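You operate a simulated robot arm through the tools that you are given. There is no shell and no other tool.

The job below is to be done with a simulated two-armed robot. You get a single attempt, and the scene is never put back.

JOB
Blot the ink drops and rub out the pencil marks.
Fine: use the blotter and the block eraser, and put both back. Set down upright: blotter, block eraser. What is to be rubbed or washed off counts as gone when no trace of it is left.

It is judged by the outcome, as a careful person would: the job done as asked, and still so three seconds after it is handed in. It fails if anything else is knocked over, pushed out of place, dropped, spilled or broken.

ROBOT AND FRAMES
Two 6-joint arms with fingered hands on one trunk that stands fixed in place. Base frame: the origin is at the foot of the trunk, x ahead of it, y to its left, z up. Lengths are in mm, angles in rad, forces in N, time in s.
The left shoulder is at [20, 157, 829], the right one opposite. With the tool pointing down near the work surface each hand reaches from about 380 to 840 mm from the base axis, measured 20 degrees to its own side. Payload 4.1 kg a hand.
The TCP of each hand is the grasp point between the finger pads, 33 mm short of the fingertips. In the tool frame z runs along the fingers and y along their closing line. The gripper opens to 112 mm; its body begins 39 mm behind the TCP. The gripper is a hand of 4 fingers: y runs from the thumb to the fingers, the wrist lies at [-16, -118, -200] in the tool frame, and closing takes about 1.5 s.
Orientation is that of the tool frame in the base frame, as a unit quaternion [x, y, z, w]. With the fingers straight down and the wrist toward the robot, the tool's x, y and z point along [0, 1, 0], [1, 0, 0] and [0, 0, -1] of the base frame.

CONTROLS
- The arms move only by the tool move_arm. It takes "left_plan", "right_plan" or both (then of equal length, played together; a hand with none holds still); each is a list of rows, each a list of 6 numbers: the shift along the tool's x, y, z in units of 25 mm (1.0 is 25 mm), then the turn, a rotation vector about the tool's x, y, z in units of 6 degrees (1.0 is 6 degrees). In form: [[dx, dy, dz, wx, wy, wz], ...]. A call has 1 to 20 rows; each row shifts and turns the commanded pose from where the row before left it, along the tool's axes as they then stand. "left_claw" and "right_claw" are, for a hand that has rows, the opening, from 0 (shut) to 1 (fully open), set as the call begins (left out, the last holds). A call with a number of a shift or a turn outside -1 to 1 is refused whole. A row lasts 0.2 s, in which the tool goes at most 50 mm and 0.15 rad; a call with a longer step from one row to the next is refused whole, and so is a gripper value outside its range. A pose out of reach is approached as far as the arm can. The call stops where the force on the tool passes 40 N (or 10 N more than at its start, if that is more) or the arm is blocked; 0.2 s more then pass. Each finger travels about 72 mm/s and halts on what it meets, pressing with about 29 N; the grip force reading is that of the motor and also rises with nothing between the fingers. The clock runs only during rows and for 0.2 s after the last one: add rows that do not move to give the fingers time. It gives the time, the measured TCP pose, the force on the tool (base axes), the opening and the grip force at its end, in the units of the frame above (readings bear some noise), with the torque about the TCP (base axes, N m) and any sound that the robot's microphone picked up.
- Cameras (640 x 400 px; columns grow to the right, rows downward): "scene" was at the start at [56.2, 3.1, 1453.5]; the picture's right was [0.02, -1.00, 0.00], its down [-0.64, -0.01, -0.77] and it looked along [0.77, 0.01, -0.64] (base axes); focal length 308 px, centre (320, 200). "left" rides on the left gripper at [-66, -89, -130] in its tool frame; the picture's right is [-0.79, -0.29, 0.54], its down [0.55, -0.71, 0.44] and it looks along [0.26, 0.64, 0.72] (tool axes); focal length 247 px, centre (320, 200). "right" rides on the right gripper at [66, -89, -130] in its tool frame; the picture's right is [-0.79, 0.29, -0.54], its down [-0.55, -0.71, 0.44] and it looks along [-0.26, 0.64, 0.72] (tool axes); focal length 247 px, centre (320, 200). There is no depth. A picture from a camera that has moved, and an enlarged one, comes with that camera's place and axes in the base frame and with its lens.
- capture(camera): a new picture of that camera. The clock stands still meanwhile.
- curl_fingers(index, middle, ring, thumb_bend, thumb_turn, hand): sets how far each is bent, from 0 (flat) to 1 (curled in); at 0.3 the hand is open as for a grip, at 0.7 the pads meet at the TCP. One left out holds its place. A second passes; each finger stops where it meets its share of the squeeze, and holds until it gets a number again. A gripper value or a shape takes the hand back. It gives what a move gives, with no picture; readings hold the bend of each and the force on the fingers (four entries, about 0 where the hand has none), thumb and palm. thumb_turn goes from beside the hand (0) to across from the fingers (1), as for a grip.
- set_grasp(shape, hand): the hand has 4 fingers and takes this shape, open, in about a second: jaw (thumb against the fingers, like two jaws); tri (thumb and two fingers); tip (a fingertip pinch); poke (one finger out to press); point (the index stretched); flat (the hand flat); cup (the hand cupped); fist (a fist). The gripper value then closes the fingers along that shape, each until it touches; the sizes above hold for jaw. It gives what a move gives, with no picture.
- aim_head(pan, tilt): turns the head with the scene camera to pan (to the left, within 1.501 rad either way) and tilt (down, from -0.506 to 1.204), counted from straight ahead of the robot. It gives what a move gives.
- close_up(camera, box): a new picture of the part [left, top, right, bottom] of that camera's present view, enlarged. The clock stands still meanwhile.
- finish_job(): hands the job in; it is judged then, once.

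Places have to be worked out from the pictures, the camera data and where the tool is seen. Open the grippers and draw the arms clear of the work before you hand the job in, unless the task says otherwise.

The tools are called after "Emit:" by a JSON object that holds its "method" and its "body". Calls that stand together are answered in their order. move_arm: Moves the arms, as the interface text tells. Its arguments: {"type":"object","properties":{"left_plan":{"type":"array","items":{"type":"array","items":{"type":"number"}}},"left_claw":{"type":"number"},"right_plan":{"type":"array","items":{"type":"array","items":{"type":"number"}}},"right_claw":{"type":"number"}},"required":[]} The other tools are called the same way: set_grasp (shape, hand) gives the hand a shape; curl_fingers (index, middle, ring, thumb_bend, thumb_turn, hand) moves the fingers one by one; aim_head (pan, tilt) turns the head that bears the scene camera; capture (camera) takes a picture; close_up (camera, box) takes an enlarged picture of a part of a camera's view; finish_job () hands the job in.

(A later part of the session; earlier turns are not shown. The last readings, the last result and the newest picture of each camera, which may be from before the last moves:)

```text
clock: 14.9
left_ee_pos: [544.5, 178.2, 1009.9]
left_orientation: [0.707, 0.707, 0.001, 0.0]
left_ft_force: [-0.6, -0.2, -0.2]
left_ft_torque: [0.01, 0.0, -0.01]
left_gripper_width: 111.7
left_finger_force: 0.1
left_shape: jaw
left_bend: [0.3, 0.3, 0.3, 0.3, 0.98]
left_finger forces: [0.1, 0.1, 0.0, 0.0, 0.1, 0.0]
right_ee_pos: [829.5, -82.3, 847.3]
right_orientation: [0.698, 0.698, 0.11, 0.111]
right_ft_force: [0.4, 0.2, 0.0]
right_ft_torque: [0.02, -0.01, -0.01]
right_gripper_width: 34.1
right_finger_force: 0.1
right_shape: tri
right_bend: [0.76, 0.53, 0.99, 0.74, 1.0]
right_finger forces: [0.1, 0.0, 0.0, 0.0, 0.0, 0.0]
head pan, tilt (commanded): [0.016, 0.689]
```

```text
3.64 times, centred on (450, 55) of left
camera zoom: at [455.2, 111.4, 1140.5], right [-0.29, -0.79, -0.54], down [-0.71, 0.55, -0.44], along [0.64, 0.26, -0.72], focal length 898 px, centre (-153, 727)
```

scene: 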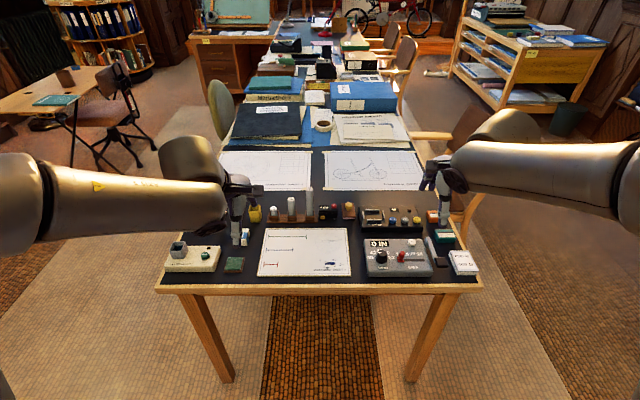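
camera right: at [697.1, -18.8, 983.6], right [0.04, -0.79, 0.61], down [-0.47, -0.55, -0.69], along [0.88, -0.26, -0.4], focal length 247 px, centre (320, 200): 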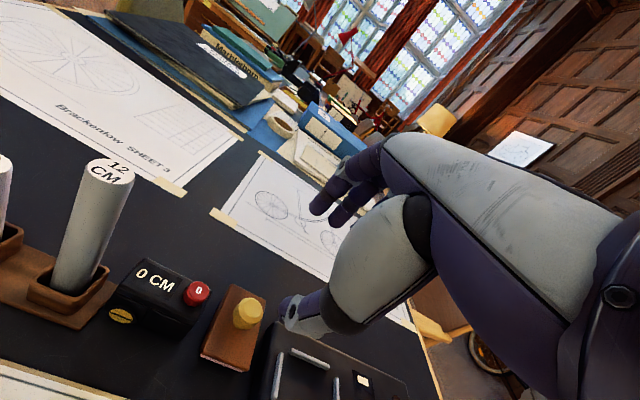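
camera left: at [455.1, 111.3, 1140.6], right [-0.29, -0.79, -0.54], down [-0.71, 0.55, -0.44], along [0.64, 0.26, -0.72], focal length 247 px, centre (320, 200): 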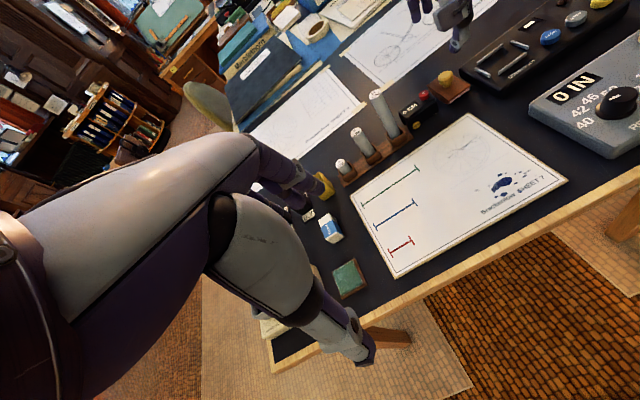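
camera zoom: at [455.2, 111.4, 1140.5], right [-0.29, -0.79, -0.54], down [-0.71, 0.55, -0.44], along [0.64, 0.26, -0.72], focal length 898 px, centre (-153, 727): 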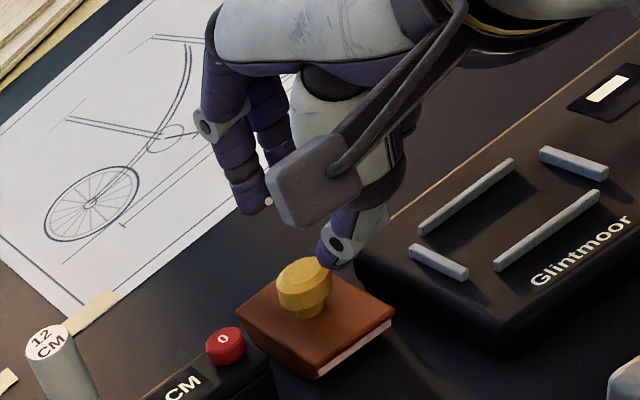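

The tri shape has the same geometry. Before choosing how to take the blotter I check the sheet's thickness and the gaps around it with enlarged views.

Emit:
{"method": "close_up", "body": {"camera": "left", "box": [520, 140, 584, 200]}}

Emit:
{"method": "close_up", "body": {"camera": "left", "box": [430, 60, 510, 130]}}

Emit:
{"method": "capture", "body": {"camera": "right"}}

Emit:
{"method": "close_up", "body": {"camera": "scene", "box": [330, 180, 450, 290]}}

```text
6.67 times, centred on (552, 170) of left
camera zoom: at [455.2, 111.4, 1140.5], right [-0.29, -0.79, -0.54], down [-0.71, 0.55, -0.44], along [0.64, 0.26, -0.72], focal length 1646 px, centre (-1227, 400)
```

zoom: 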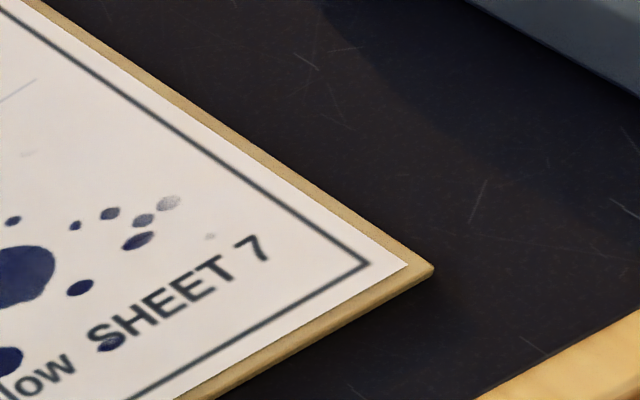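

```text
5.71 times, centred on (470, 95) of left
camera zoom: at [455.2, 111.4, 1140.5], right [-0.29, -0.79, -0.54], down [-0.71, 0.55, -0.44], along [0.64, 0.26, -0.72], focal length 1411 px, centre (-537, 800)
```

zoom: 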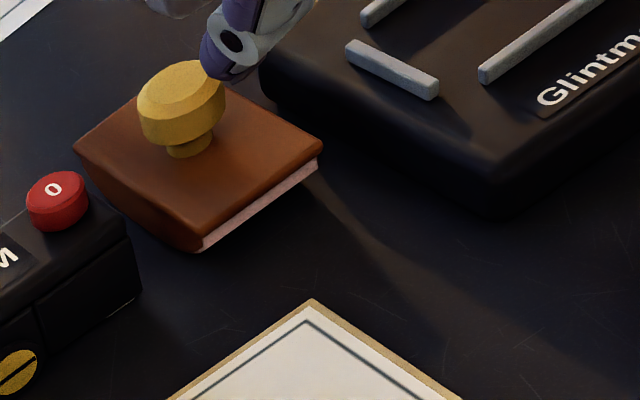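

```text
taken
camera right: at [703.9, -17.7, 945.2], right [0.11, -0.79, 0.6], down [-0.54, -0.55, -0.63], along [0.83, -0.26, -0.49], focal length 247 px, centre (320, 200)
```

right: 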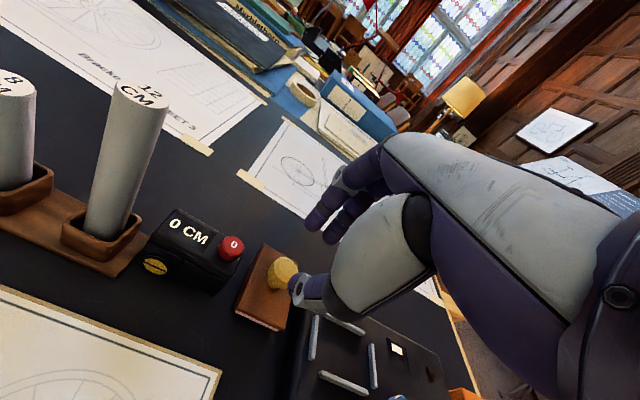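

```text
3.64 times, centred on (390, 235) of scene
camera zoom: at [56.2, 3.1, 1453.5], right [0.02, -1.0, 0.0], down [-0.64, -0.01, -0.77], along [0.77, 0.01, -0.64], focal length 1122 px, centre (66, 73)
```

zoom: 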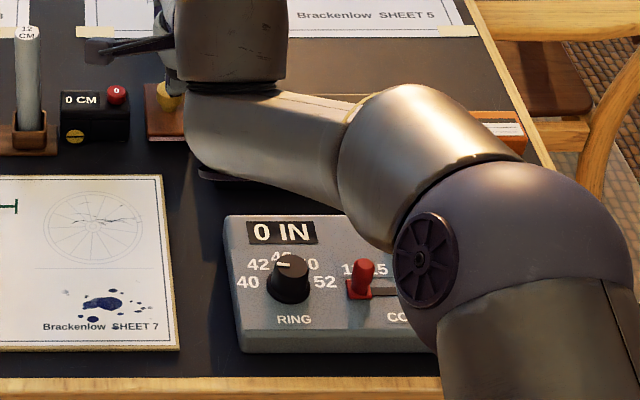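

Thumb-over-wood is the limiting contact, so I'll grip differently: thumb against the near end of the wooden block and index and middle behind the knob, at about 11° tilt. That keeps the block level in hand and lets me put it back exactly. I open the tri shape and lower in front of and above it.

Emit:
{"method": "move_arm", "body": {"right_plan": [[0, 0, 0, 0, 0, 0], [0, 0, 0, 0, 0, 0], [0, 0, 0, 0, 0, 0], [0.13, -0.41, 0.76, 0, 0, 0], [0, -0.4, 0.76, 0, 0, 0], [0, 0, 0, 0.6, 0, 0], [0, 0, 0, 0.6, 0, 0], [0, 0, 0, 0, 0, 0]], "right_claw": 0.78}}

Emit:
{"method": "close_up", "body": {"camera": "right", "box": [160, 130, 440, 340]}}

Emit:
{"method": "close_up", "body": {"camera": "left", "box": [400, 20, 500, 110]}}

```text
clock: 16.7
left_ee_pos: [543.7, 177.0, 1009.3]
left_orientation: [0.707, 0.707, 0.0, 0.0]
left_ft_force: [-0.3, -0.2, -0.4]
left_ft_torque: [-0.01, 0.01, -0.01]
left_gripper_width: 111.4
left_finger_force: 0.2
left_shape: jaw
left_bend: [0.3, 0.3, 0.3, 0.3, 0.98]
left_finger forces: [0.1, 0.0, 0.0, 0.1, 0.0, 0.0]
right_ee_pos: [823.1, -82.6, 808.0]
right_orientation: [0.706, 0.7, 0.076, 0.08]
right_ft_force: [0.4, -0.2, 0.1]
right_ft_torque: [-0.05, 0.03, 0.01]
right_gripper_width: 87.0
right_finger_force: 0.0
right_shape: tri
right_bend: [0.25, 0.35, 0.99, 0.53, 0.99]
right_finger forces: [0.0, 0.0, 0.1, 0.1, 0.0, 0.0]
right hand out of reach, approached as far as the arm can: row 7
head pan, tilt (commanded): [0.016, 0.689]
```

```text
1.90 times, centred on (300, 235) of right
camera zoom: at [707.9, -15.0, 915.6], right [0.16, -0.79, 0.59], down [-0.6, -0.55, -0.58], along [0.78, -0.27, -0.56], focal length 470 px, centre (358, 133)
```

zoom: 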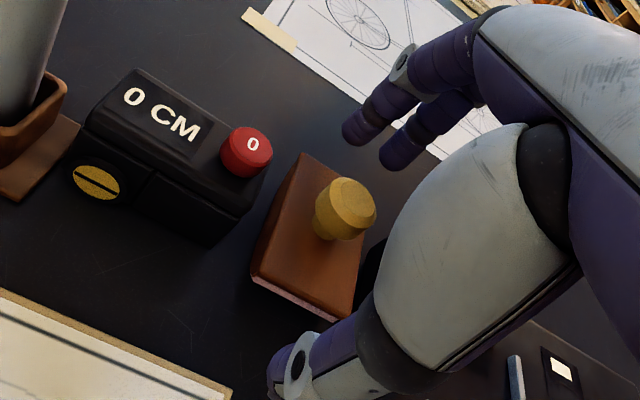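

```text
4.44 times, centred on (450, 65) of left
camera zoom: at [455.2, 111.3, 1140.5], right [-0.29, -0.79, -0.54], down [-0.71, 0.55, -0.44], along [0.64, 0.26, -0.72], focal length 1098 px, centre (-258, 800)
```

zoom: 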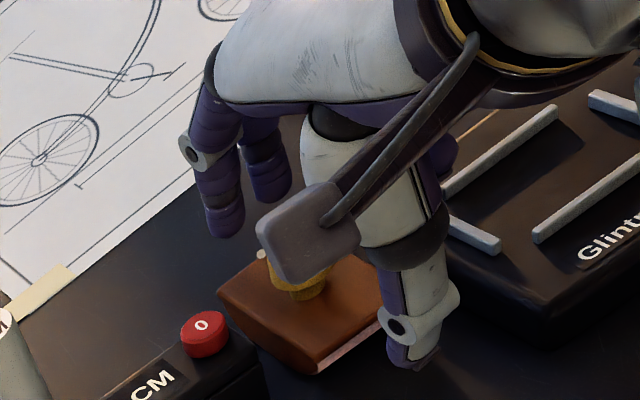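

Tilt settled at 12.7° with TCP (823, -83, 808); the thumb is in front of the block's near end and the fingers are beyond the knob. I lower about 22 mm and forward 7 mm to the grip height, then look.

Emit:
{"method": "move_arm", "body": {"right_plan": [[0.14, 0.04, 0.46, 0, 0, 0], [0, 0.04, 0.46, 0, 0, 0], [0, 0, 0, 0, 0, 0]]}}

Emit:
{"method": "close_up", "body": {"camera": "right", "box": [160, 130, 440, 340]}}

Emit:
{"method": "close_up", "body": {"camera": "left", "box": [400, 40, 500, 120]}}

```text
clock: 17.5
left_ee_pos: [544.2, 177.2, 1009.3]
left_orientation: [0.708, 0.706, 0.0, 0.0]
left_ft_force: [-0.2, 0.6, 0.5]
left_ft_torque: [0.0, -0.01, -0.01]
left_gripper_width: 111.6
left_finger_force: 0.0
left_shape: jaw
left_bend: [0.3, 0.3, 0.3, 0.3, 0.98]
left_finger forces: [0.0, 0.0, 0.0, 0.0, 0.1, 0.0]
right_ee_pos: [827.4, -79.2, 784.7]
right_orientation: [0.703, 0.705, 0.068, 0.066]
right_ft_force: [-0.3, 0.6, 0.6]
right_ft_torque: [0.03, -0.04, -0.01]
right_gripper_width: 87.0
right_finger_force: 0.0
right_shape: tri
right_bend: [0.25, 0.35, 0.99, 0.53, 0.99]
right_finger forces: [0.3, 0.2, 0.1, 0.0, 0.0, 0.1]
head pan, tilt (commanded): [0.016, 0.689]
```

```text
1.90 times, centred on (300, 235) of right
camera zoom: at [716.1, -13.5, 896.9], right [0.18, -0.79, 0.58], down [-0.62, -0.55, -0.56], along [0.77, -0.26, -0.59], focal length 470 px, centre (358, 133)
```

zoom: 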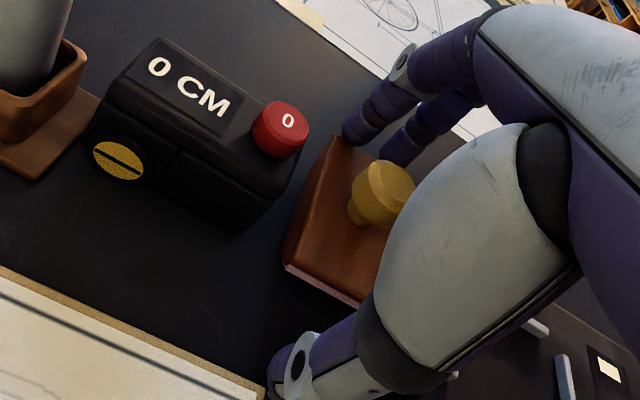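

```text
5.00 times, centred on (450, 80) of left
camera zoom: at [455.1, 111.4, 1140.5], right [-0.29, -0.79, -0.54], down [-0.71, 0.55, -0.44], along [0.64, 0.26, -0.72], focal length 1235 px, centre (-330, 800)
```

zoom: 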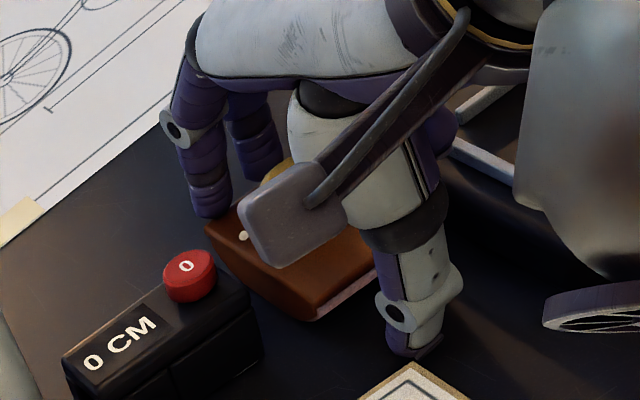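

The thumb is in front of the near end and the two fingers are behind the knob. I check the forearm's clearance over the other devices before closing.

Emit:
{"method": "capture", "body": {"camera": "scene"}}

Emit:
{"method": "capture", "body": {"camera": "left"}}

```text
taken
camera scene: at [56.1, 3.1, 1453.5], right [0.02, -1.0, 0.0], down [-0.64, -0.01, -0.77], along [0.77, 0.01, -0.64], focal length 308 px, centre (320, 200)
```

scene: 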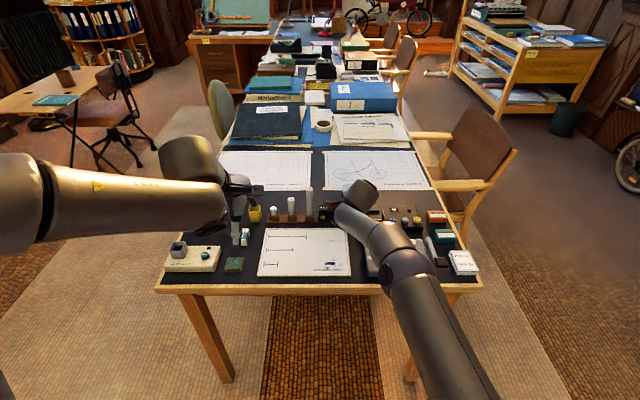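

```text
taken
camera left: at [455.1, 111.4, 1140.5], right [-0.29, -0.79, -0.54], down [-0.71, 0.55, -0.44], along [0.64, 0.26, -0.72], focal length 247 px, centre (320, 200)
```

left: 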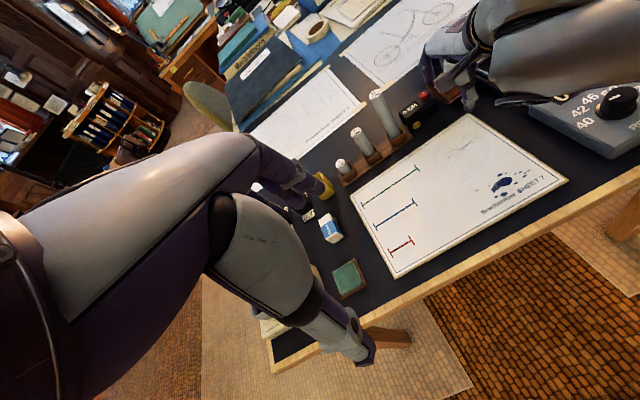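

The forearm stays well above the devices. I now close the fingers on the blotter with idle rows to let them settle.

Emit:
{"method": "move_arm", "body": {"right_plan": [[0, 0, 0, 0, 0, 0], [0, 0, 0, 0, 0, 0], [0, 0, 0, 0, 0, 0], [0, 0, 0, 0, 0, 0], [0, 0, 0, 0, 0, 0], [0, 0, 0, 0, 0, 0]], "right_claw": 0.3}}

Emit:
{"method": "close_up", "body": {"camera": "right", "box": [160, 130, 440, 340]}}

Emit:
{"method": "close_up", "body": {"camera": "left", "box": [400, 40, 500, 120]}}

```text
clock: 18.9
left_ee_pos: [544.1, 177.3, 1008.5]
left_orientation: [0.707, 0.707, 0.0, -0.001]
left_ft_force: [-0.7, -0.2, -0.7]
left_ft_torque: [-0.01, -0.01, 0.01]
left_gripper_width: 111.5
left_finger_force: 0.1
left_shape: jaw
left_bend: [0.3, 0.3, 0.3, 0.3, 0.98]
left_finger forces: [0.0, 0.0, 0.0, 0.1, 0.1, 0.0]
right_ee_pos: [828.3, -77.5, 786.0]
right_orientation: [0.704, 0.704, 0.068, 0.066]
right_ft_force: [-0.7, 0.1, 9.5]
right_ft_torque: [-0.02, -0.34, 0.0]
right_gripper_width: 58.7
right_finger_force: 29.2
right_shape: tri
right_bend: [0.76, 0.41, 1.0, 0.71, 1.0]
right_finger forces: [12.9, 14.4, 0.0, 0.0, 26.0, 0.1]
head pan, tilt (commanded): [0.016, 0.689]
```

```text
1.90 times, centred on (300, 235) of right
camera zoom: at [716.0, -13.5, 897.7], right [0.18, -0.79, 0.58], down [-0.61, -0.55, -0.56], along [0.77, -0.26, -0.59], focal length 470 px, centre (358, 133)
```

zoom: 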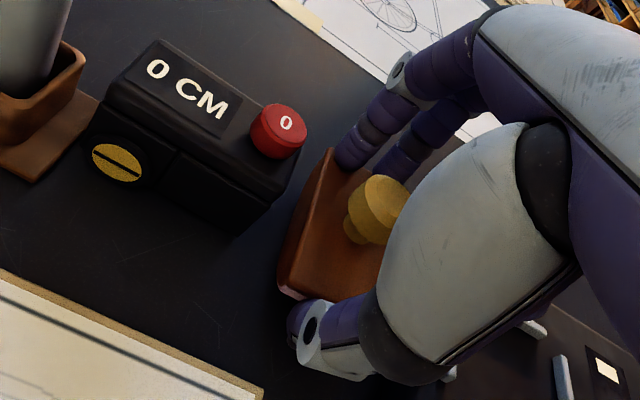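

```text
5.00 times, centred on (450, 80) of left
camera zoom: at [454.9, 111.4, 1140.6], right [-0.29, -0.79, -0.54], down [-0.71, 0.55, -0.44], along [0.64, 0.26, -0.72], focal length 1235 px, centre (-330, 800)
```

zoom: 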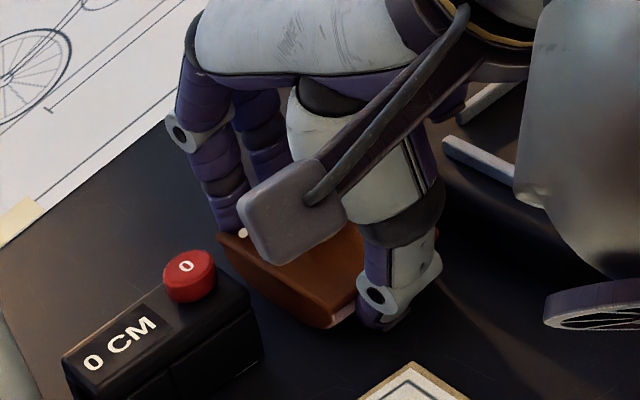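

The grip is firm (index 13, middle 14, thumb 26 N). I lift 10 mm, then continue up and back toward the robot, and look at whether the blotter hangs level.

Emit:
{"method": "move_arm", "body": {"right_plan": [[0, 0, -0.2, 0, 0, 0], [0, 0, -0.2, 0, 0, 0], [0, -0.38, -0.56, 0, 0, 0], [0, -0.38, -0.56, 0, 0, 0], [0, 0, 0, 0, 0, 0]]}}

Emit:
{"method": "close_up", "body": {"camera": "right", "box": [160, 130, 440, 340]}}

Emit:
{"method": "close_up", "body": {"camera": "left", "box": [400, 40, 500, 120]}}

```text
clock: 20.1
left_ee_pos: [544.1, 177.2, 1009.0]
left_orientation: [0.708, 0.707, -0.001, 0.0]
left_ft_force: [-0.5, 0.2, 0.3]
left_ft_torque: [-0.03, -0.02, 0.01]
left_gripper_width: 111.6
left_finger_force: 0.0
left_shape: jaw
left_bend: [0.3, 0.3, 0.3, 0.3, 0.98]
left_finger forces: [0.0, 0.0, 0.0, 0.0, 0.1, 0.0]
right_ee_pos: [803.5, -78.5, 817.5]
right_orientation: [0.703, 0.705, 0.067, 0.066]
right_ft_force: [0.4, 0.2, -0.1]
right_ft_torque: [0.01, 0.02, -0.01]
right_gripper_width: 58.4
right_finger_force: 29.0
right_shape: tri
right_bend: [0.76, 0.42, 1.0, 0.71, 1.0]
right_finger forces: [13.4, 14.4, 0.1, 0.0, 25.9, 0.0]
head pan, tilt (commanded): [0.016, 0.689]
```

```text
1.90 times, centred on (300, 235) of right
camera zoom: at [690.9, -13.0, 930.3], right [0.18, -0.79, 0.58], down [-0.62, -0.55, -0.56], along [0.77, -0.26, -0.59], focal length 470 px, centre (358, 133)
```

zoom: 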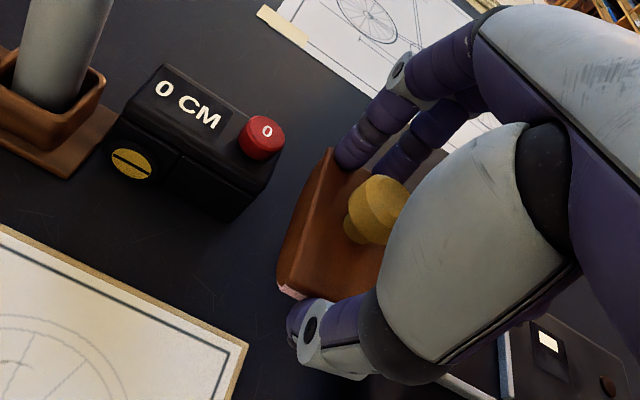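

```text
5.00 times, centred on (450, 80) of left
camera zoom: at [455.2, 111.4, 1140.5], right [-0.29, -0.79, -0.54], down [-0.71, 0.55, -0.44], along [0.64, 0.26, -0.72], focal length 1235 px, centre (-330, 800)
```

zoom: 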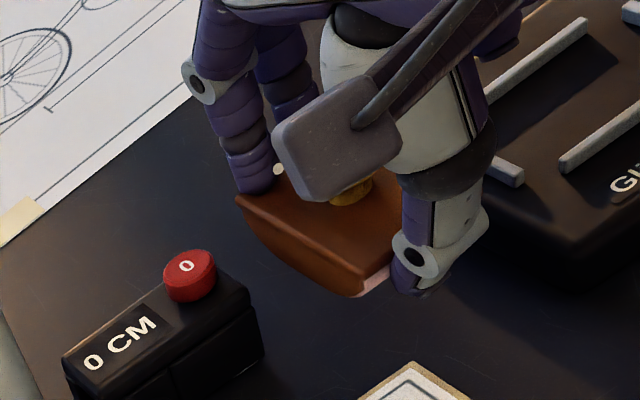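

The blotter is lifted, held level and unchanged in the hand; its centre is about 17 mm ahead and 5 mm right of the TCP. I carry it over the ink to a blotter centre of about (635, 0), while the left arm draws aside by 80 mm.

Emit:
{"method": "move_arm", "body": {"right_plan": [[0, 0, -0.6, 0, 0, 0], [0, 0, -0.6, 0, 0, 0], [0.371, -0.791, -0.12, 0, 0, 0], [0.371, -0.791, -0.12, 0, 0, 0], [0.371, -0.791, -0.12, 0, 0, 0], [0.371, -0.791, -0.12, 0, 0, 0], [0.371, -0.791, -0.12, 0, 0, 0], [0.371, -0.791, -0.12, 0, 0, 0], [0.371, -0.791, -0.12, 0, 0, 0], [0.371, -0.791, -0.12, 0, 0, 0], [0.371, -0.791, -0.12, 0, 0, 0], [0, 0, 0, 0, 0, 0]], "left_plan": [[0.4, 0, 0, 0, 0, 0], [0.4, 0, 0, 0, 0, 0], [0.4, 0, 0, 0, 0, 0], [0.4, 0, 0, 0, 0, 0], [0.4, 0, 0, 0, 0, 0], [0.4, 0, 0, 0, 0, 0], [0.4, 0, 0, 0, 0, 0], [0.4, 0, 0, 0, 0, 0], [0, 0, 0, 0, 0, 0], [0, 0, 0, 0, 0, 0], [0, 0, 0, 0, 0, 0], [0, 0, 0, 0, 0, 0]]}}

Emit:
{"method": "capture", "body": {"camera": "right"}}

Emit:
{"method": "capture", "body": {"camera": "left"}}

Emit:
{"method": "capture", "body": {"camera": "scene"}}

```text
clock: 22.7
left_ee_pos: [543.5, 257.1, 1009.6]
left_orientation: [0.708, 0.706, 0.0, 0.001]
left_ft_force: [0.6, -0.4, -0.3]
left_ft_torque: [0.0, -0.02, 0.02]
left_gripper_width: 111.6
left_finger_force: 0.0
left_shape: jaw
left_bend: [0.3, 0.3, 0.3, 0.3, 0.98]
left_finger forces: [0.1, 0.0, 0.1, 0.0, 0.1, 0.0]
right_ee_pos: [616.0, 4.9, 840.5]
right_orientation: [0.704, 0.704, 0.067, 0.065]
right_ft_force: [0.5, -0.1, -1.1]
right_ft_torque: [0.03, 0.0, -0.01]
right_gripper_width: 58.5
right_finger_force: 29.1
right_shape: tri
right_bend: [0.76, 0.42, 1.0, 0.71, 1.0]
right_finger forces: [13.6, 14.8, 0.1, 0.0, 25.8, 0.1]
head pan, tilt (commanded): [0.016, 0.689]
```

```text
taken
camera right: at [504.2, 69.4, 952.9], right [0.18, -0.79, 0.58], down [-0.62, -0.55, -0.56], along [0.77, -0.26, -0.59], focal length 247 px, centre (320, 200)
```

right: 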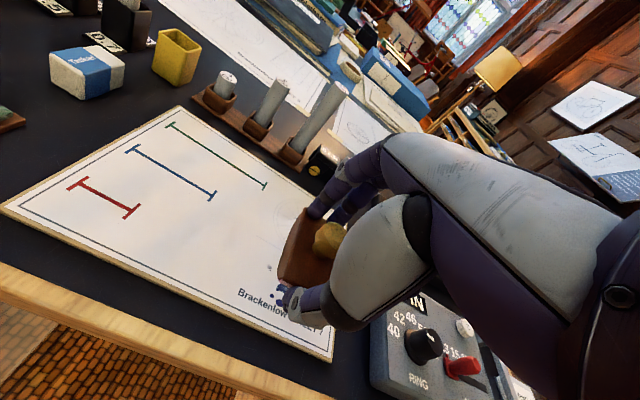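

```text
taken
camera left: at [454.7, 191.8, 1140.7], right [-0.29, -0.79, -0.54], down [-0.71, 0.55, -0.44], along [0.64, 0.26, -0.72], focal length 247 px, centre (320, 200)
```

left: 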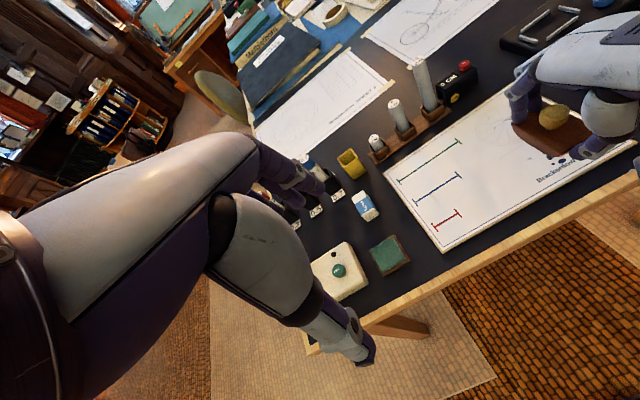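

```text
taken
camera scene: at [56.2, 3.1, 1453.5], right [0.02, -1.0, 0.0], down [-0.64, -0.01, -0.77], along [0.77, 0.01, -0.64], focal length 308 px, centre (320, 200)
```

scene: 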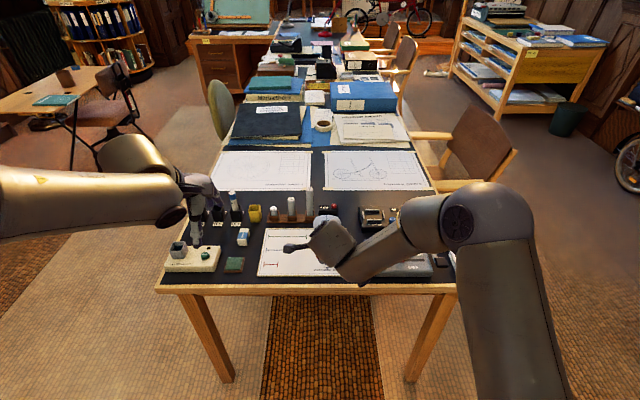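

The blotter is above the sheet near the ink. I enlarge the left and right views to check its position over the drops before lowering.

Emit:
{"method": "close_up", "body": {"camera": "left", "box": [480, 60, 640, 200]}}

Emit:
{"method": "close_up", "body": {"camera": "right", "box": [220, 180, 380, 340]}}

```text
2.86 times, centred on (560, 130) of left
camera zoom: at [454.7, 191.8, 1140.7], right [-0.29, -0.79, -0.54], down [-0.71, 0.55, -0.44], along [0.64, 0.26, -0.72], focal length 706 px, centre (-366, 400)
```

zoom: 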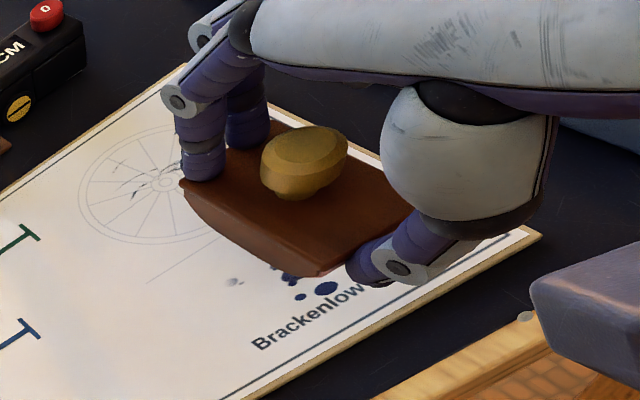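

```text
2.50 times, centred on (300, 260) of right
camera zoom: at [504.2, 69.4, 952.9], right [0.18, -0.79, 0.58], down [-0.62, -0.55, -0.56], along [0.77, -0.26, -0.59], focal length 617 px, centre (370, 50)
```

zoom: 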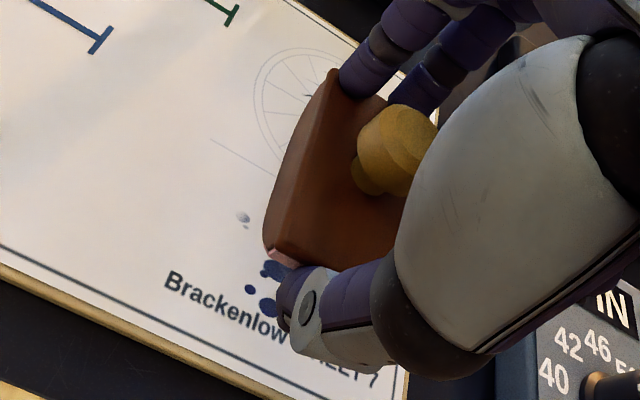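

The index and middle tips rest behind the knob and the thumb is on the near end. I lower 42 mm straight down, then creep in 2 mm steps to find the sheet.

Emit:
{"method": "move_arm", "body": {"right_plan": [[0, -0.106, 0.55, 0, 0, 0], [0, -0.106, 0.55, 0, 0, 0], [0, -0.106, 0.55, 0, 0, 0], [0, -0.015, 0.079, 0, 0, 0], [0, -0.015, 0.079, 0, 0, 0], [0, 0, 0, 0, 0, 0]]}}

Emit:
{"method": "close_up", "body": {"camera": "left", "box": [480, 80, 640, 200]}}

```text
clock: 24.1
left_ee_pos: [543.9, 257.5, 1010.0]
left_orientation: [0.708, 0.706, 0.0, 0.001]
left_ft_force: [0.6, 0.2, -0.8]
left_ft_torque: [-0.02, 0.01, 0.01]
left_gripper_width: 111.4
left_finger_force: 0.1
left_shape: jaw
left_bend: [0.3, 0.3, 0.3, 0.3, 0.98]
left_finger forces: [0.1, 0.0, 0.0, 0.1, 0.0, 0.0]
right_ee_pos: [618.0, 5.0, 794.5]
right_orientation: [0.704, 0.704, 0.066, 0.067]
right_ft_force: [-0.4, -0.4, -0.9]
right_ft_torque: [0.0, 0.01, -0.01]
right_gripper_width: 58.5
right_finger_force: 29.2
right_shape: tri
right_bend: [0.76, 0.42, 1.0, 0.71, 1.0]
right_finger forces: [13.6, 14.8, 0.0, 0.0, 25.7, 0.0]
head pan, tilt (commanded): [0.016, 0.689]
```

```text
3.33 times, centred on (560, 140) of left
camera zoom: at [454.7, 191.8, 1140.7], right [-0.29, -0.79, -0.54], down [-0.71, 0.55, -0.44], along [0.64, 0.26, -0.72], focal length 823 px, centre (-480, 400)
```

zoom: 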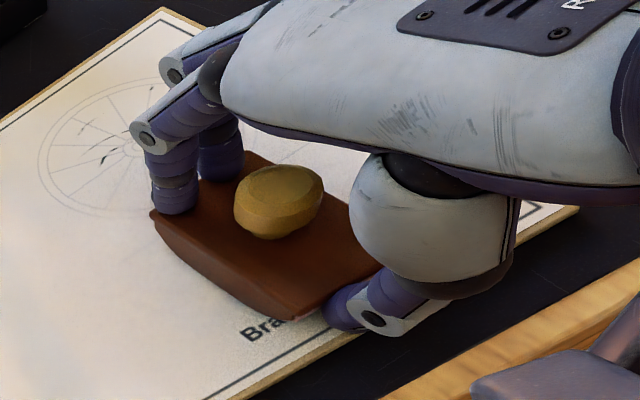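

No contact yet at TCP z 794.5. I continue down in 1.5 mm steps, expecting contact near 788.

Emit:
{"method": "move_arm", "body": {"right_plan": [[0, -0.012, 0.06, 0, 0, 0], [0, -0.012, 0.06, 0, 0, 0], [0, -0.012, 0.06, 0, 0, 0], [0, -0.012, 0.06, 0, 0, 0], [0, 0, 0, 0, 0, 0]]}}

```text
clock: 25.3
left_ee_pos: [543.8, 257.6, 1010.6]
left_orientation: [0.707, 0.707, 0.0, 0.0]
left_ft_force: [0.1, 0.2, -0.4]
left_ft_torque: [-0.04, 0.02, -0.01]
left_gripper_width: 111.6
left_finger_force: 0.0
left_shape: jaw
left_bend: [0.3, 0.3, 0.3, 0.3, 0.98]
left_finger forces: [0.1, 0.1, 0.1, 0.0, 0.0, 0.0]
right_ee_pos: [618.3, 4.3, 789.4]
right_orientation: [0.704, 0.704, 0.068, 0.067]
right_ft_force: [-0.7, 1.0, 6.2]
right_ft_torque: [-0.05, -0.16, 0.01]
right_gripper_width: 58.3
right_finger_force: 29.1
right_shape: tri
right_bend: [0.76, 0.42, 1.0, 0.71, 1.0]
right_finger forces: [13.8, 14.5, 0.0, 0.0, 26.2, 0.0]
head pan, tilt (commanded): [0.016, 0.689]
```

Contact at 6 N, slightly toward the far end. I press a little more, hold for a second, then lift 40 mm to see what was taken up.

Emit:
{"method": "move_arm", "body": {"right_plan": [[0, -0.012, 0.06, 0, 0, 0], [0, -0.008, 0.04, 0, 0, 0], [0, 0, 0, 0, 0, 0], [0, 0, 0, 0, 0, 0], [0, 0, 0, 0, 0, 0]]}}

Emit:
{"method": "move_arm", "body": {"right_plan": [[0, 0.06, -0.3, 0, 0, 0], [0, 0.15, -0.8, 0, 0, 0], [0, 0.15, -0.8, 0, 0, 0], [0, 0, 0, 0, 0, 0]]}}

Emit:
{"method": "close_up", "body": {"camera": "left", "box": [480, 60, 640, 200]}}

Emit:
{"method": "close_up", "body": {"camera": "right", "box": [220, 180, 380, 340]}}

```text
clock: 26.5
left_ee_pos: [542.5, 258.0, 1009.2]
left_orientation: [0.707, 0.707, -0.001, 0.0]
left_ft_force: [0.1, -0.3, 0.2]
left_ft_torque: [0.0, 0.01, 0.0]
left_gripper_width: 111.8
left_finger_force: 0.0
left_shape: jaw
left_bend: [0.3, 0.3, 0.3, 0.3, 0.98]
left_finger forces: [0.0, 0.0, 0.1, 0.1, 0.0, 0.0]
right_ee_pos: [616.8, 5.2, 787.2]
right_orientation: [0.704, 0.704, 0.069, 0.068]
right_ft_force: [-3.2, 3.9, 30.3]
right_ft_torque: [0.05, -0.97, 0.14]
right_gripper_width: 58.5
right_finger_force: 29.2
right_shape: tri
right_bend: [0.76, 0.41, 1.0, 0.71, 1.0]
right_finger forces: [18.2, 21.8, 0.0, 0.0, 27.0, 0.0]
head pan, tilt (commanded): [0.016, 0.689]
```

```text
clock: 27.5
left_ee_pos: [543.1, 257.6, 1008.9]
left_orientation: [0.708, 0.706, 0.001, 0.0]
left_ft_force: [0.0, -0.7, -0.4]
left_ft_torque: [0.02, -0.01, 0.02]
left_gripper_width: 111.8
left_finger_force: 0.0
left_shape: jaw
left_bend: [0.3, 0.3, 0.3, 0.3, 0.98]
left_finger forces: [0.1, 0.1, 0.0, 0.0, 0.1, 0.0]
right_ee_pos: [616.8, 5.0, 833.6]
right_orientation: [0.703, 0.705, 0.066, 0.066]
right_ft_force: [-0.2, -0.6, -1.0]
right_ft_torque: [0.02, 0.01, 0.01]
right_gripper_width: 58.6
right_finger_force: 28.8
right_shape: tri
right_bend: [0.76, 0.41, 1.0, 0.71, 1.0]
right_finger forces: [16.0, 17.0, 0.0, 0.1, 26.8, 0.0]
head pan, tilt (commanded): [0.016, 0.689]
```

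```text
2.86 times, centred on (560, 130) of left
camera zoom: at [454.8, 191.8, 1140.7], right [-0.29, -0.79, -0.54], down [-0.71, 0.55, -0.44], along [0.64, 0.26, -0.72], focal length 706 px, centre (-366, 400)
```

zoom: 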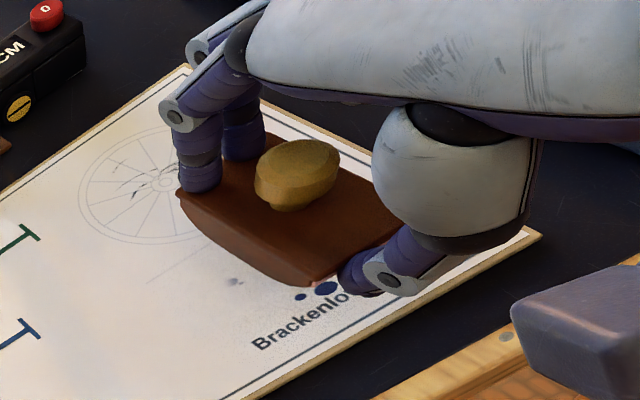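

```text
2.50 times, centred on (300, 260) of right
camera zoom: at [504.5, 70.0, 945.3], right [0.18, -0.79, 0.58], down [-0.62, -0.55, -0.56], along [0.77, -0.26, -0.59], focal length 617 px, centre (370, 50)
```

zoom: 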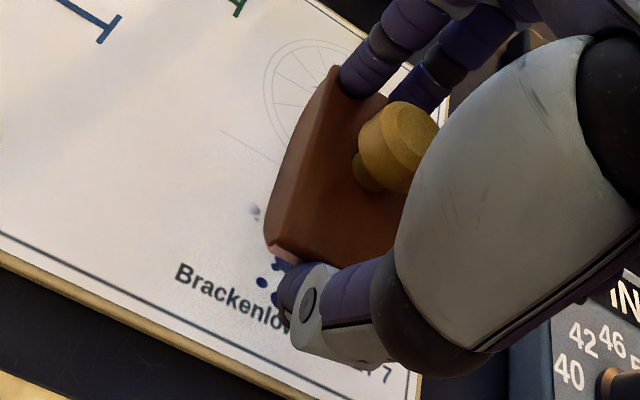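

The press reached 30 N with the load toward the far part, so it is stiff and I should press more gently. I swing the hand 120 mm to the left to see what changed on the sheet.

Emit:
{"method": "move_arm", "body": {"right_plan": [[0.96, 0, -0.2, 0, 0, 0], [0.96, 0, -0.2, 0, 0, 0], [0.96, 0, -0.2, 0, 0, 0], [0.96, 0, 0, 0, 0, 0], [0.96, 0, 0, 0, 0, 0], [0, 0, 0, 0, 0, 0]]}}

Emit:
{"method": "close_up", "body": {"camera": "left", "box": [480, 60, 640, 200]}}

Emit:
{"method": "close_up", "body": {"camera": "right", "box": [220, 180, 400, 340]}}

Emit:
{"method": "close_up", "body": {"camera": "scene", "box": [280, 220, 360, 280]}}

```text
clock: 28.9
left_ee_pos: [544.0, 257.2, 1009.5]
left_orientation: [0.708, 0.706, 0.0, 0.0]
left_ft_force: [-0.7, -0.4, 0.6]
left_ft_torque: [-0.02, 0.0, 0.0]
left_gripper_width: 111.5
left_finger_force: 0.1
left_shape: jaw
left_bend: [0.3, 0.3, 0.3, 0.3, 0.98]
left_finger forces: [0.0, 0.1, 0.0, 0.0, 0.0, 0.0]
right_ee_pos: [613.5, 125.4, 849.8]
right_orientation: [0.704, 0.704, 0.066, 0.067]
right_ft_force: [-0.8, -1.3, -0.9]
right_ft_torque: [-0.01, -0.01, -0.01]
right_gripper_width: 58.3
right_finger_force: 28.6
right_shape: tri
right_bend: [0.76, 0.41, 1.0, 0.71, 1.0]
right_finger forces: [15.9, 17.0, 0.0, 0.1, 26.6, 0.0]
head pan, tilt (commanded): [0.016, 0.689]
```

```text
2.86 times, centred on (560, 130) of left
camera zoom: at [454.7, 191.8, 1140.7], right [-0.29, -0.79, -0.54], down [-0.71, 0.55, -0.44], along [0.64, 0.26, -0.72], focal length 706 px, centre (-366, 400)
```

zoom: 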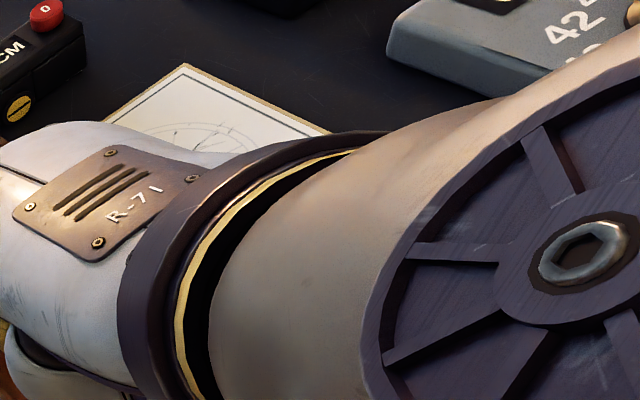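

```text
2.50 times, centred on (310, 260) of right
camera zoom: at [501.6, 189.6, 962.5], right [0.18, -0.79, 0.58], down [-0.62, -0.55, -0.56], along [0.77, -0.26, -0.59], focal length 617 px, centre (345, 50)
```

zoom: 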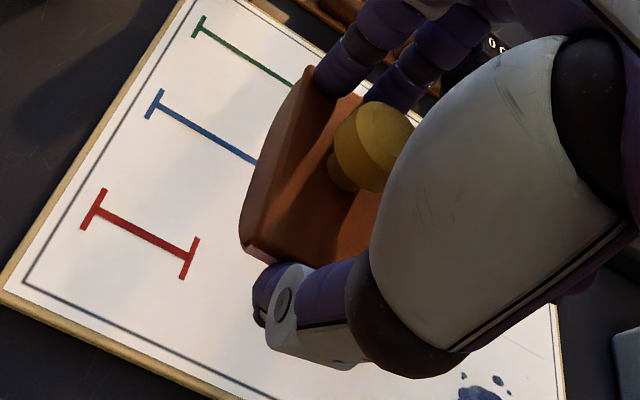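

```text
6.67 times, centred on (320, 250) of scene
camera zoom: at [56.2, 3.1, 1453.5], right [0.02, -1.0, 0.0], down [-0.64, -0.01, -0.77], along [0.77, 0.01, -0.64], focal length 2056 px, centre (320, -133)
```

zoom: 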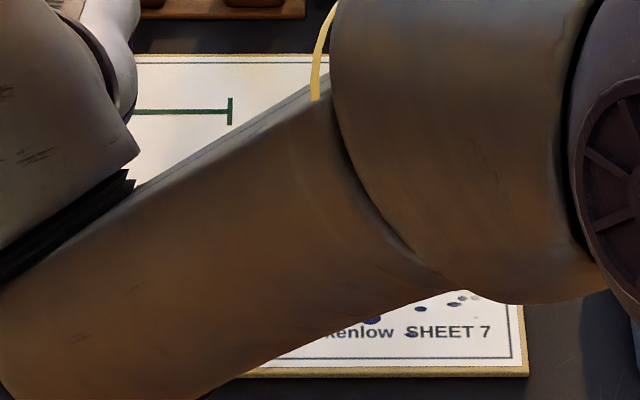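

The forearm hides the ink from here. I raise the hand and swing it over to the right side so the scene camera can see the sheet.

Emit:
{"method": "move_arm", "body": {"right_plan": [[-0.5, 0.1, -0.9, 0, 0, 0], [-0.96, 0.1, -0.9, 0, 0, 0], [-0.96, 0.1, -0.5, 0, 0, 0], [-0.96, 0, 0, 0, 0, 0], [-0.96, 0, 0, 0, 0, 0], [-0.96, 0, 0, 0, 0, 0], [-0.96, 0, 0, 0, 0, 0], [-0.96, 0, 0, 0, 0, 0], [-0.96, 0, 0, 0, 0, 0], [-0.96, 0, 0, 0, 0, 0], [-0.96, 0, 0, 0, 0, 0], [-0.96, 0, 0, 0, 0, 0], [0, 0, 0, 0, 0, 0]]}}

Emit:
{"method": "close_up", "body": {"camera": "scene", "box": [310, 220, 358, 275]}}

Emit:
{"method": "close_up", "body": {"camera": "left", "box": [510, 90, 638, 190]}}

Emit:
{"method": "capture", "body": {"camera": "right"}}

```text
clock: 31.7
left_ee_pos: [544.1, 257.6, 1010.1]
left_orientation: [0.707, 0.707, 0.0, 0.0]
left_ft_force: [0.2, -0.4, 0.9]
left_ft_torque: [-0.01, 0.01, 0.01]
left_gripper_width: 111.7
left_finger_force: 0.2
left_shape: jaw
left_bend: [0.3, 0.3, 0.3, 0.3, 0.98]
left_finger forces: [0.0, 0.0, 0.0, 0.0, 0.0, 0.0]
right_ee_pos: [610.1, -152.2, 907.4]
right_orientation: [0.703, 0.705, 0.067, 0.067]
right_ft_force: [-0.1, -0.3, -1.4]
right_ft_torque: [0.03, 0.02, 0.01]
right_gripper_width: 58.1
right_finger_force: 28.7
right_shape: tri
right_bend: [0.76, 0.42, 1.0, 0.71, 1.0]
right_finger forces: [15.8, 16.8, 0.0, 0.0, 26.2, 0.1]
head pan, tilt (commanded): [0.016, 0.689]
```

```text
7.27 times, centred on (334, 248) of scene
camera zoom: at [56.2, 3.1, 1453.5], right [0.02, -1.0, 0.0], down [-0.64, -0.01, -0.77], along [0.77, 0.01, -0.64], focal length 2243 px, centre (218, -146)
```

zoom: 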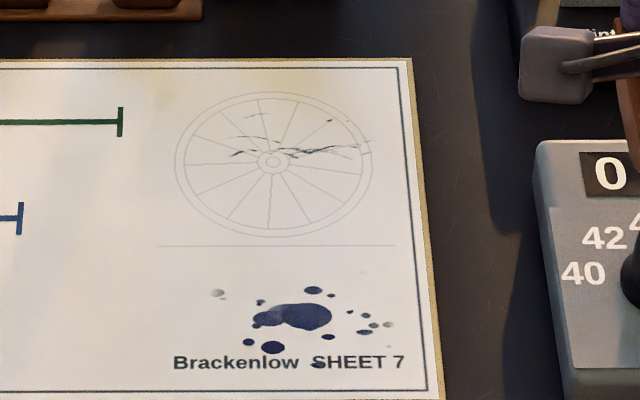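

```text
4.00 times, centred on (574, 140) of left
camera zoom: at [454.7, 191.9, 1140.7], right [-0.29, -0.79, -0.54], down [-0.71, 0.55, -0.44], along [0.64, 0.26, -0.72], focal length 988 px, centre (-696, 440)
```

zoom: 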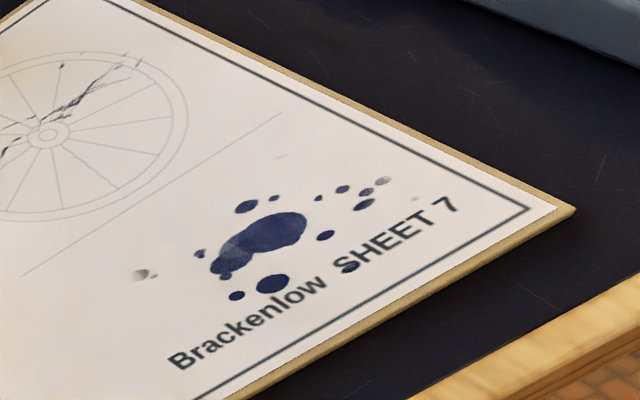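

```text
taken
camera right: at [497.9, -87.4, 1020.0], right [0.18, -0.79, 0.58], down [-0.62, -0.55, -0.56], along [0.77, -0.26, -0.59], focal length 247 px, centre (320, 200)
```

right: 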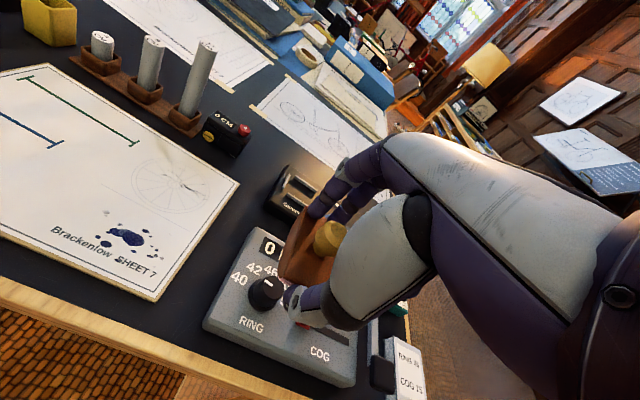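

The ink is unchanged: the press landed near the far edge of the blotter only, so it is probably pitched in the hand. I zoom in to measure its pitch relative to level.

Emit:
{"method": "close_up", "body": {"camera": "right", "box": [260, 180, 380, 330]}}

Emit:
{"method": "close_up", "body": {"camera": "scene", "box": [360, 190, 460, 260]}}

Emit:
{"method": "capture", "body": {"camera": "left"}}

```text
2.67 times, centred on (320, 255) of right
camera zoom: at [497.9, -87.4, 1020.0], right [0.18, -0.79, 0.58], down [-0.62, -0.55, -0.56], along [0.77, -0.26, -0.59], focal length 659 px, centre (320, 53)
```

zoom: 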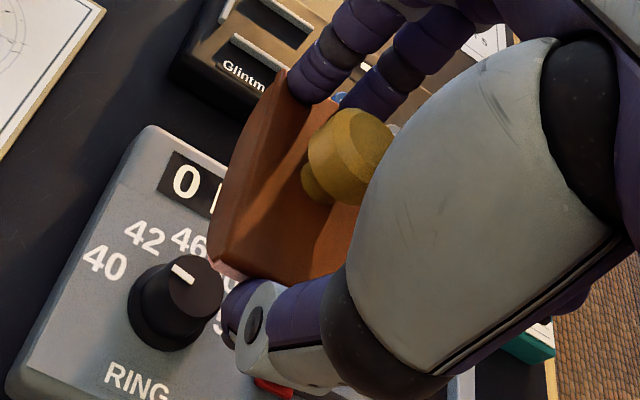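

```text
5.71 times, centred on (410, 225) of scene
camera zoom: at [56.2, 3.1, 1453.5], right [0.02, -1.0, 0.0], down [-0.64, -0.01, -0.77], along [0.77, 0.01, -0.64], focal length 1763 px, centre (-194, 57)
```

zoom: 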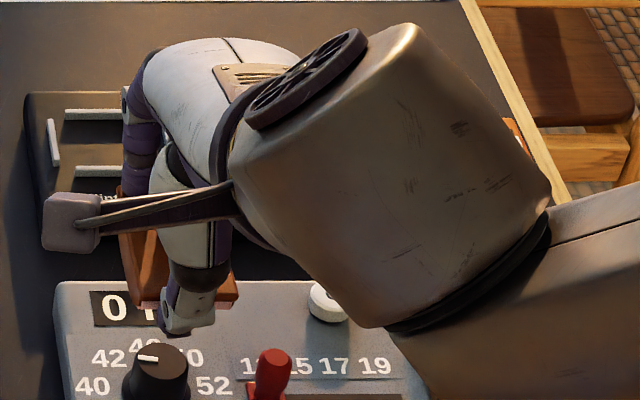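

```text
taken
camera left: at [454.7, 191.9, 1140.7], right [-0.29, -0.79, -0.54], down [-0.71, 0.55, -0.44], along [0.64, 0.26, -0.72], focal length 247 px, centre (320, 200)
```

left: 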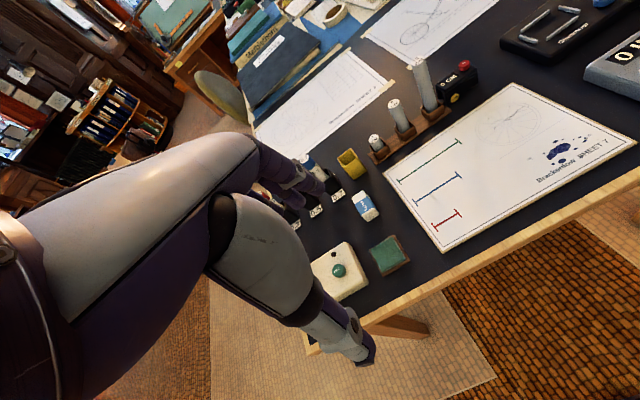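

From one camera, pitch and yaw of the block are ambiguous. I bring it back over the sheet, where the left camera sees its left flank, and measure there at high zoom.

Emit:
{"method": "move_arm", "body": {"right_plan": [[0.9, 0, 0, 0, 0, 0], [0.9, 0, 0, 0, 0, 0], [0.9, 0, 0, 0, 0, 0], [0.9, 0, 0.3, 0, 0, 0], [0.9, -0.1, 0.6, 0, 0, 0], [0.9, -0.1, 0.6, 0, 0, 0], [0.9, -0.1, 0.6, 0, 0, 0], [0, 0, 0.6, 0, 0, 0], [0, 0, 0, 0, 0, 0]]}}

Emit:
{"method": "close_up", "body": {"camera": "left", "box": [490, 80, 610, 170]}}

Emit:
{"method": "close_up", "body": {"camera": "right", "box": [260, 180, 360, 300]}}

```text
clock: 33.7
left_ee_pos: [542.6, 257.4, 1009.7]
left_orientation: [0.708, 0.707, 0.0, 0.0]
left_ft_force: [-0.6, -0.4, -0.5]
left_ft_torque: [0.01, 0.03, 0.03]
left_gripper_width: 111.5
left_finger_force: 0.1
left_shape: jaw
left_bend: [0.3, 0.3, 0.3, 0.3, 0.98]
left_finger forces: [0.1, 0.0, 0.1, 0.1, 0.0, 0.0]
right_ee_pos: [615.9, 6.3, 840.1]
right_orientation: [0.704, 0.704, 0.067, 0.067]
right_ft_force: [-0.2, 0.2, -0.5]
right_ft_torque: [-0.02, 0.01, -0.06]
right_gripper_width: 58.1
right_finger_force: 28.9
right_shape: tri
right_bend: [0.76, 0.42, 1.0, 0.71, 1.0]
right_finger forces: [15.6, 16.6, 0.1, 0.0, 26.2, 0.0]
head pan, tilt (commanded): [0.016, 0.689]
```

```text
4.44 times, centred on (550, 125) of left
camera zoom: at [454.7, 191.8, 1140.7], right [-0.29, -0.79, -0.54], down [-0.71, 0.55, -0.44], along [0.64, 0.26, -0.72], focal length 1098 px, centre (-702, 533)
```

zoom: 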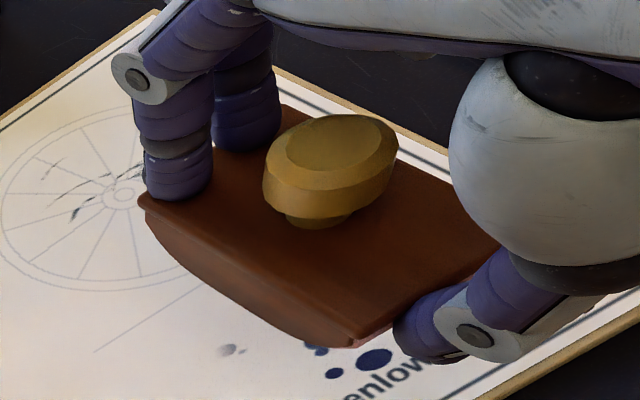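

```text
3.33 times, centred on (310, 240) of right
camera zoom: at [503.8, 70.9, 951.1], right [0.18, -0.79, 0.58], down [-0.62, -0.55, -0.56], along [0.77, -0.26, -0.59], focal length 823 px, centre (353, 67)
```

zoom: 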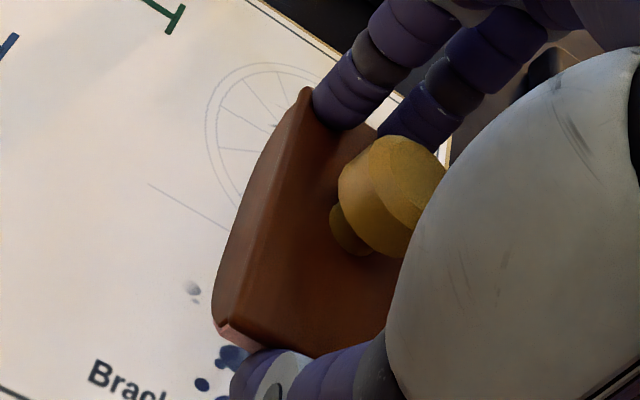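

Triangulating both views, the block is level within about 2–3° and its centre is about 11 mm ahead and 8 mm right of the TCP. The contact torque says the far edge lands first, so I raise the far end by 3° and come down again over the ink at about (637, -4), stopping near contact.

Emit:
{"method": "move_arm", "body": {"right_plan": [[0, 0, 0, -0.5, 0, 0], [-0.04, -0.06, 0.6, 0, 0, 0], [-0.04, -0.06, 0.6, 0, 0, 0], [0, -0.07, 0.73, 0, 0, 0], [0, -0.0096, 0.039, 0, 0, 0], [0, -0.0096, 0.039, 0, 0, 0], [0, -0.0096, 0.039, 0, 0, 0], [0, 0, 0, 0, 0, 0]]}}

```text
clock: 35.5
left_ee_pos: [542.7, 257.6, 1009.3]
left_orientation: [0.708, 0.707, 0.0, 0.0]
left_ft_force: [-0.3, 0.1, 0.6]
left_ft_torque: [-0.03, -0.01, -0.04]
left_gripper_width: 111.5
left_finger_force: 0.1
left_shape: jaw
left_bend: [0.3, 0.3, 0.3, 0.3, 0.98]
left_finger forces: [0.0, 0.1, 0.0, 0.1, 0.0, 0.1]
right_ee_pos: [623.0, 4.3, 788.7]
right_orientation: [0.702, 0.702, 0.085, 0.085]
right_ft_force: [-0.8, 0.8, 4.0]
right_ft_torque: [-0.09, 0.07, 0.01]
right_gripper_width: 58.3
right_finger_force: 29.3
right_shape: tri
right_bend: [0.76, 0.42, 1.0, 0.71, 1.0]
right_finger forces: [16.3, 16.5, 0.0, 0.0, 27.3, 0.0]
head pan, tilt (commanded): [0.016, 0.689]
```

Contact is now toward the near edge, so the true level is between. I take back 1.2° and press slightly more.

Emit:
{"method": "move_arm", "body": {"right_plan": [[0, 0, 0, 0.2, 0, 0], [0, -0.0096, 0.039, 0, 0, 0], [0, 0, 0, 0, 0, 0]]}}

```text
clock: 36.3
left_ee_pos: [543.1, 258.0, 1009.7]
left_orientation: [0.707, 0.707, 0.0, 0.0]
left_ft_force: [0.3, -1.8, 0.1]
left_ft_torque: [0.04, -0.04, 0.01]
left_gripper_width: 111.9
left_finger_force: 0.0
left_shape: jaw
left_bend: [0.3, 0.3, 0.3, 0.3, 0.98]
left_finger forces: [0.1, 0.0, 0.0, 0.0, 0.1, 0.0]
right_ee_pos: [624.0, 3.6, 789.0]
right_orientation: [0.703, 0.703, 0.078, 0.079]
right_ft_force: [1.6, 0.3, 8.9]
right_ft_torque: [-0.07, 0.03, 0.03]
right_gripper_width: 58.1
right_finger_force: 29.0
right_shape: tri
right_bend: [0.76, 0.41, 1.0, 0.71, 1.0]
right_finger forces: [17.2, 18.2, 0.1, 0.1, 27.4, 0.1]
head pan, tilt (commanded): [0.016, 0.689]
```

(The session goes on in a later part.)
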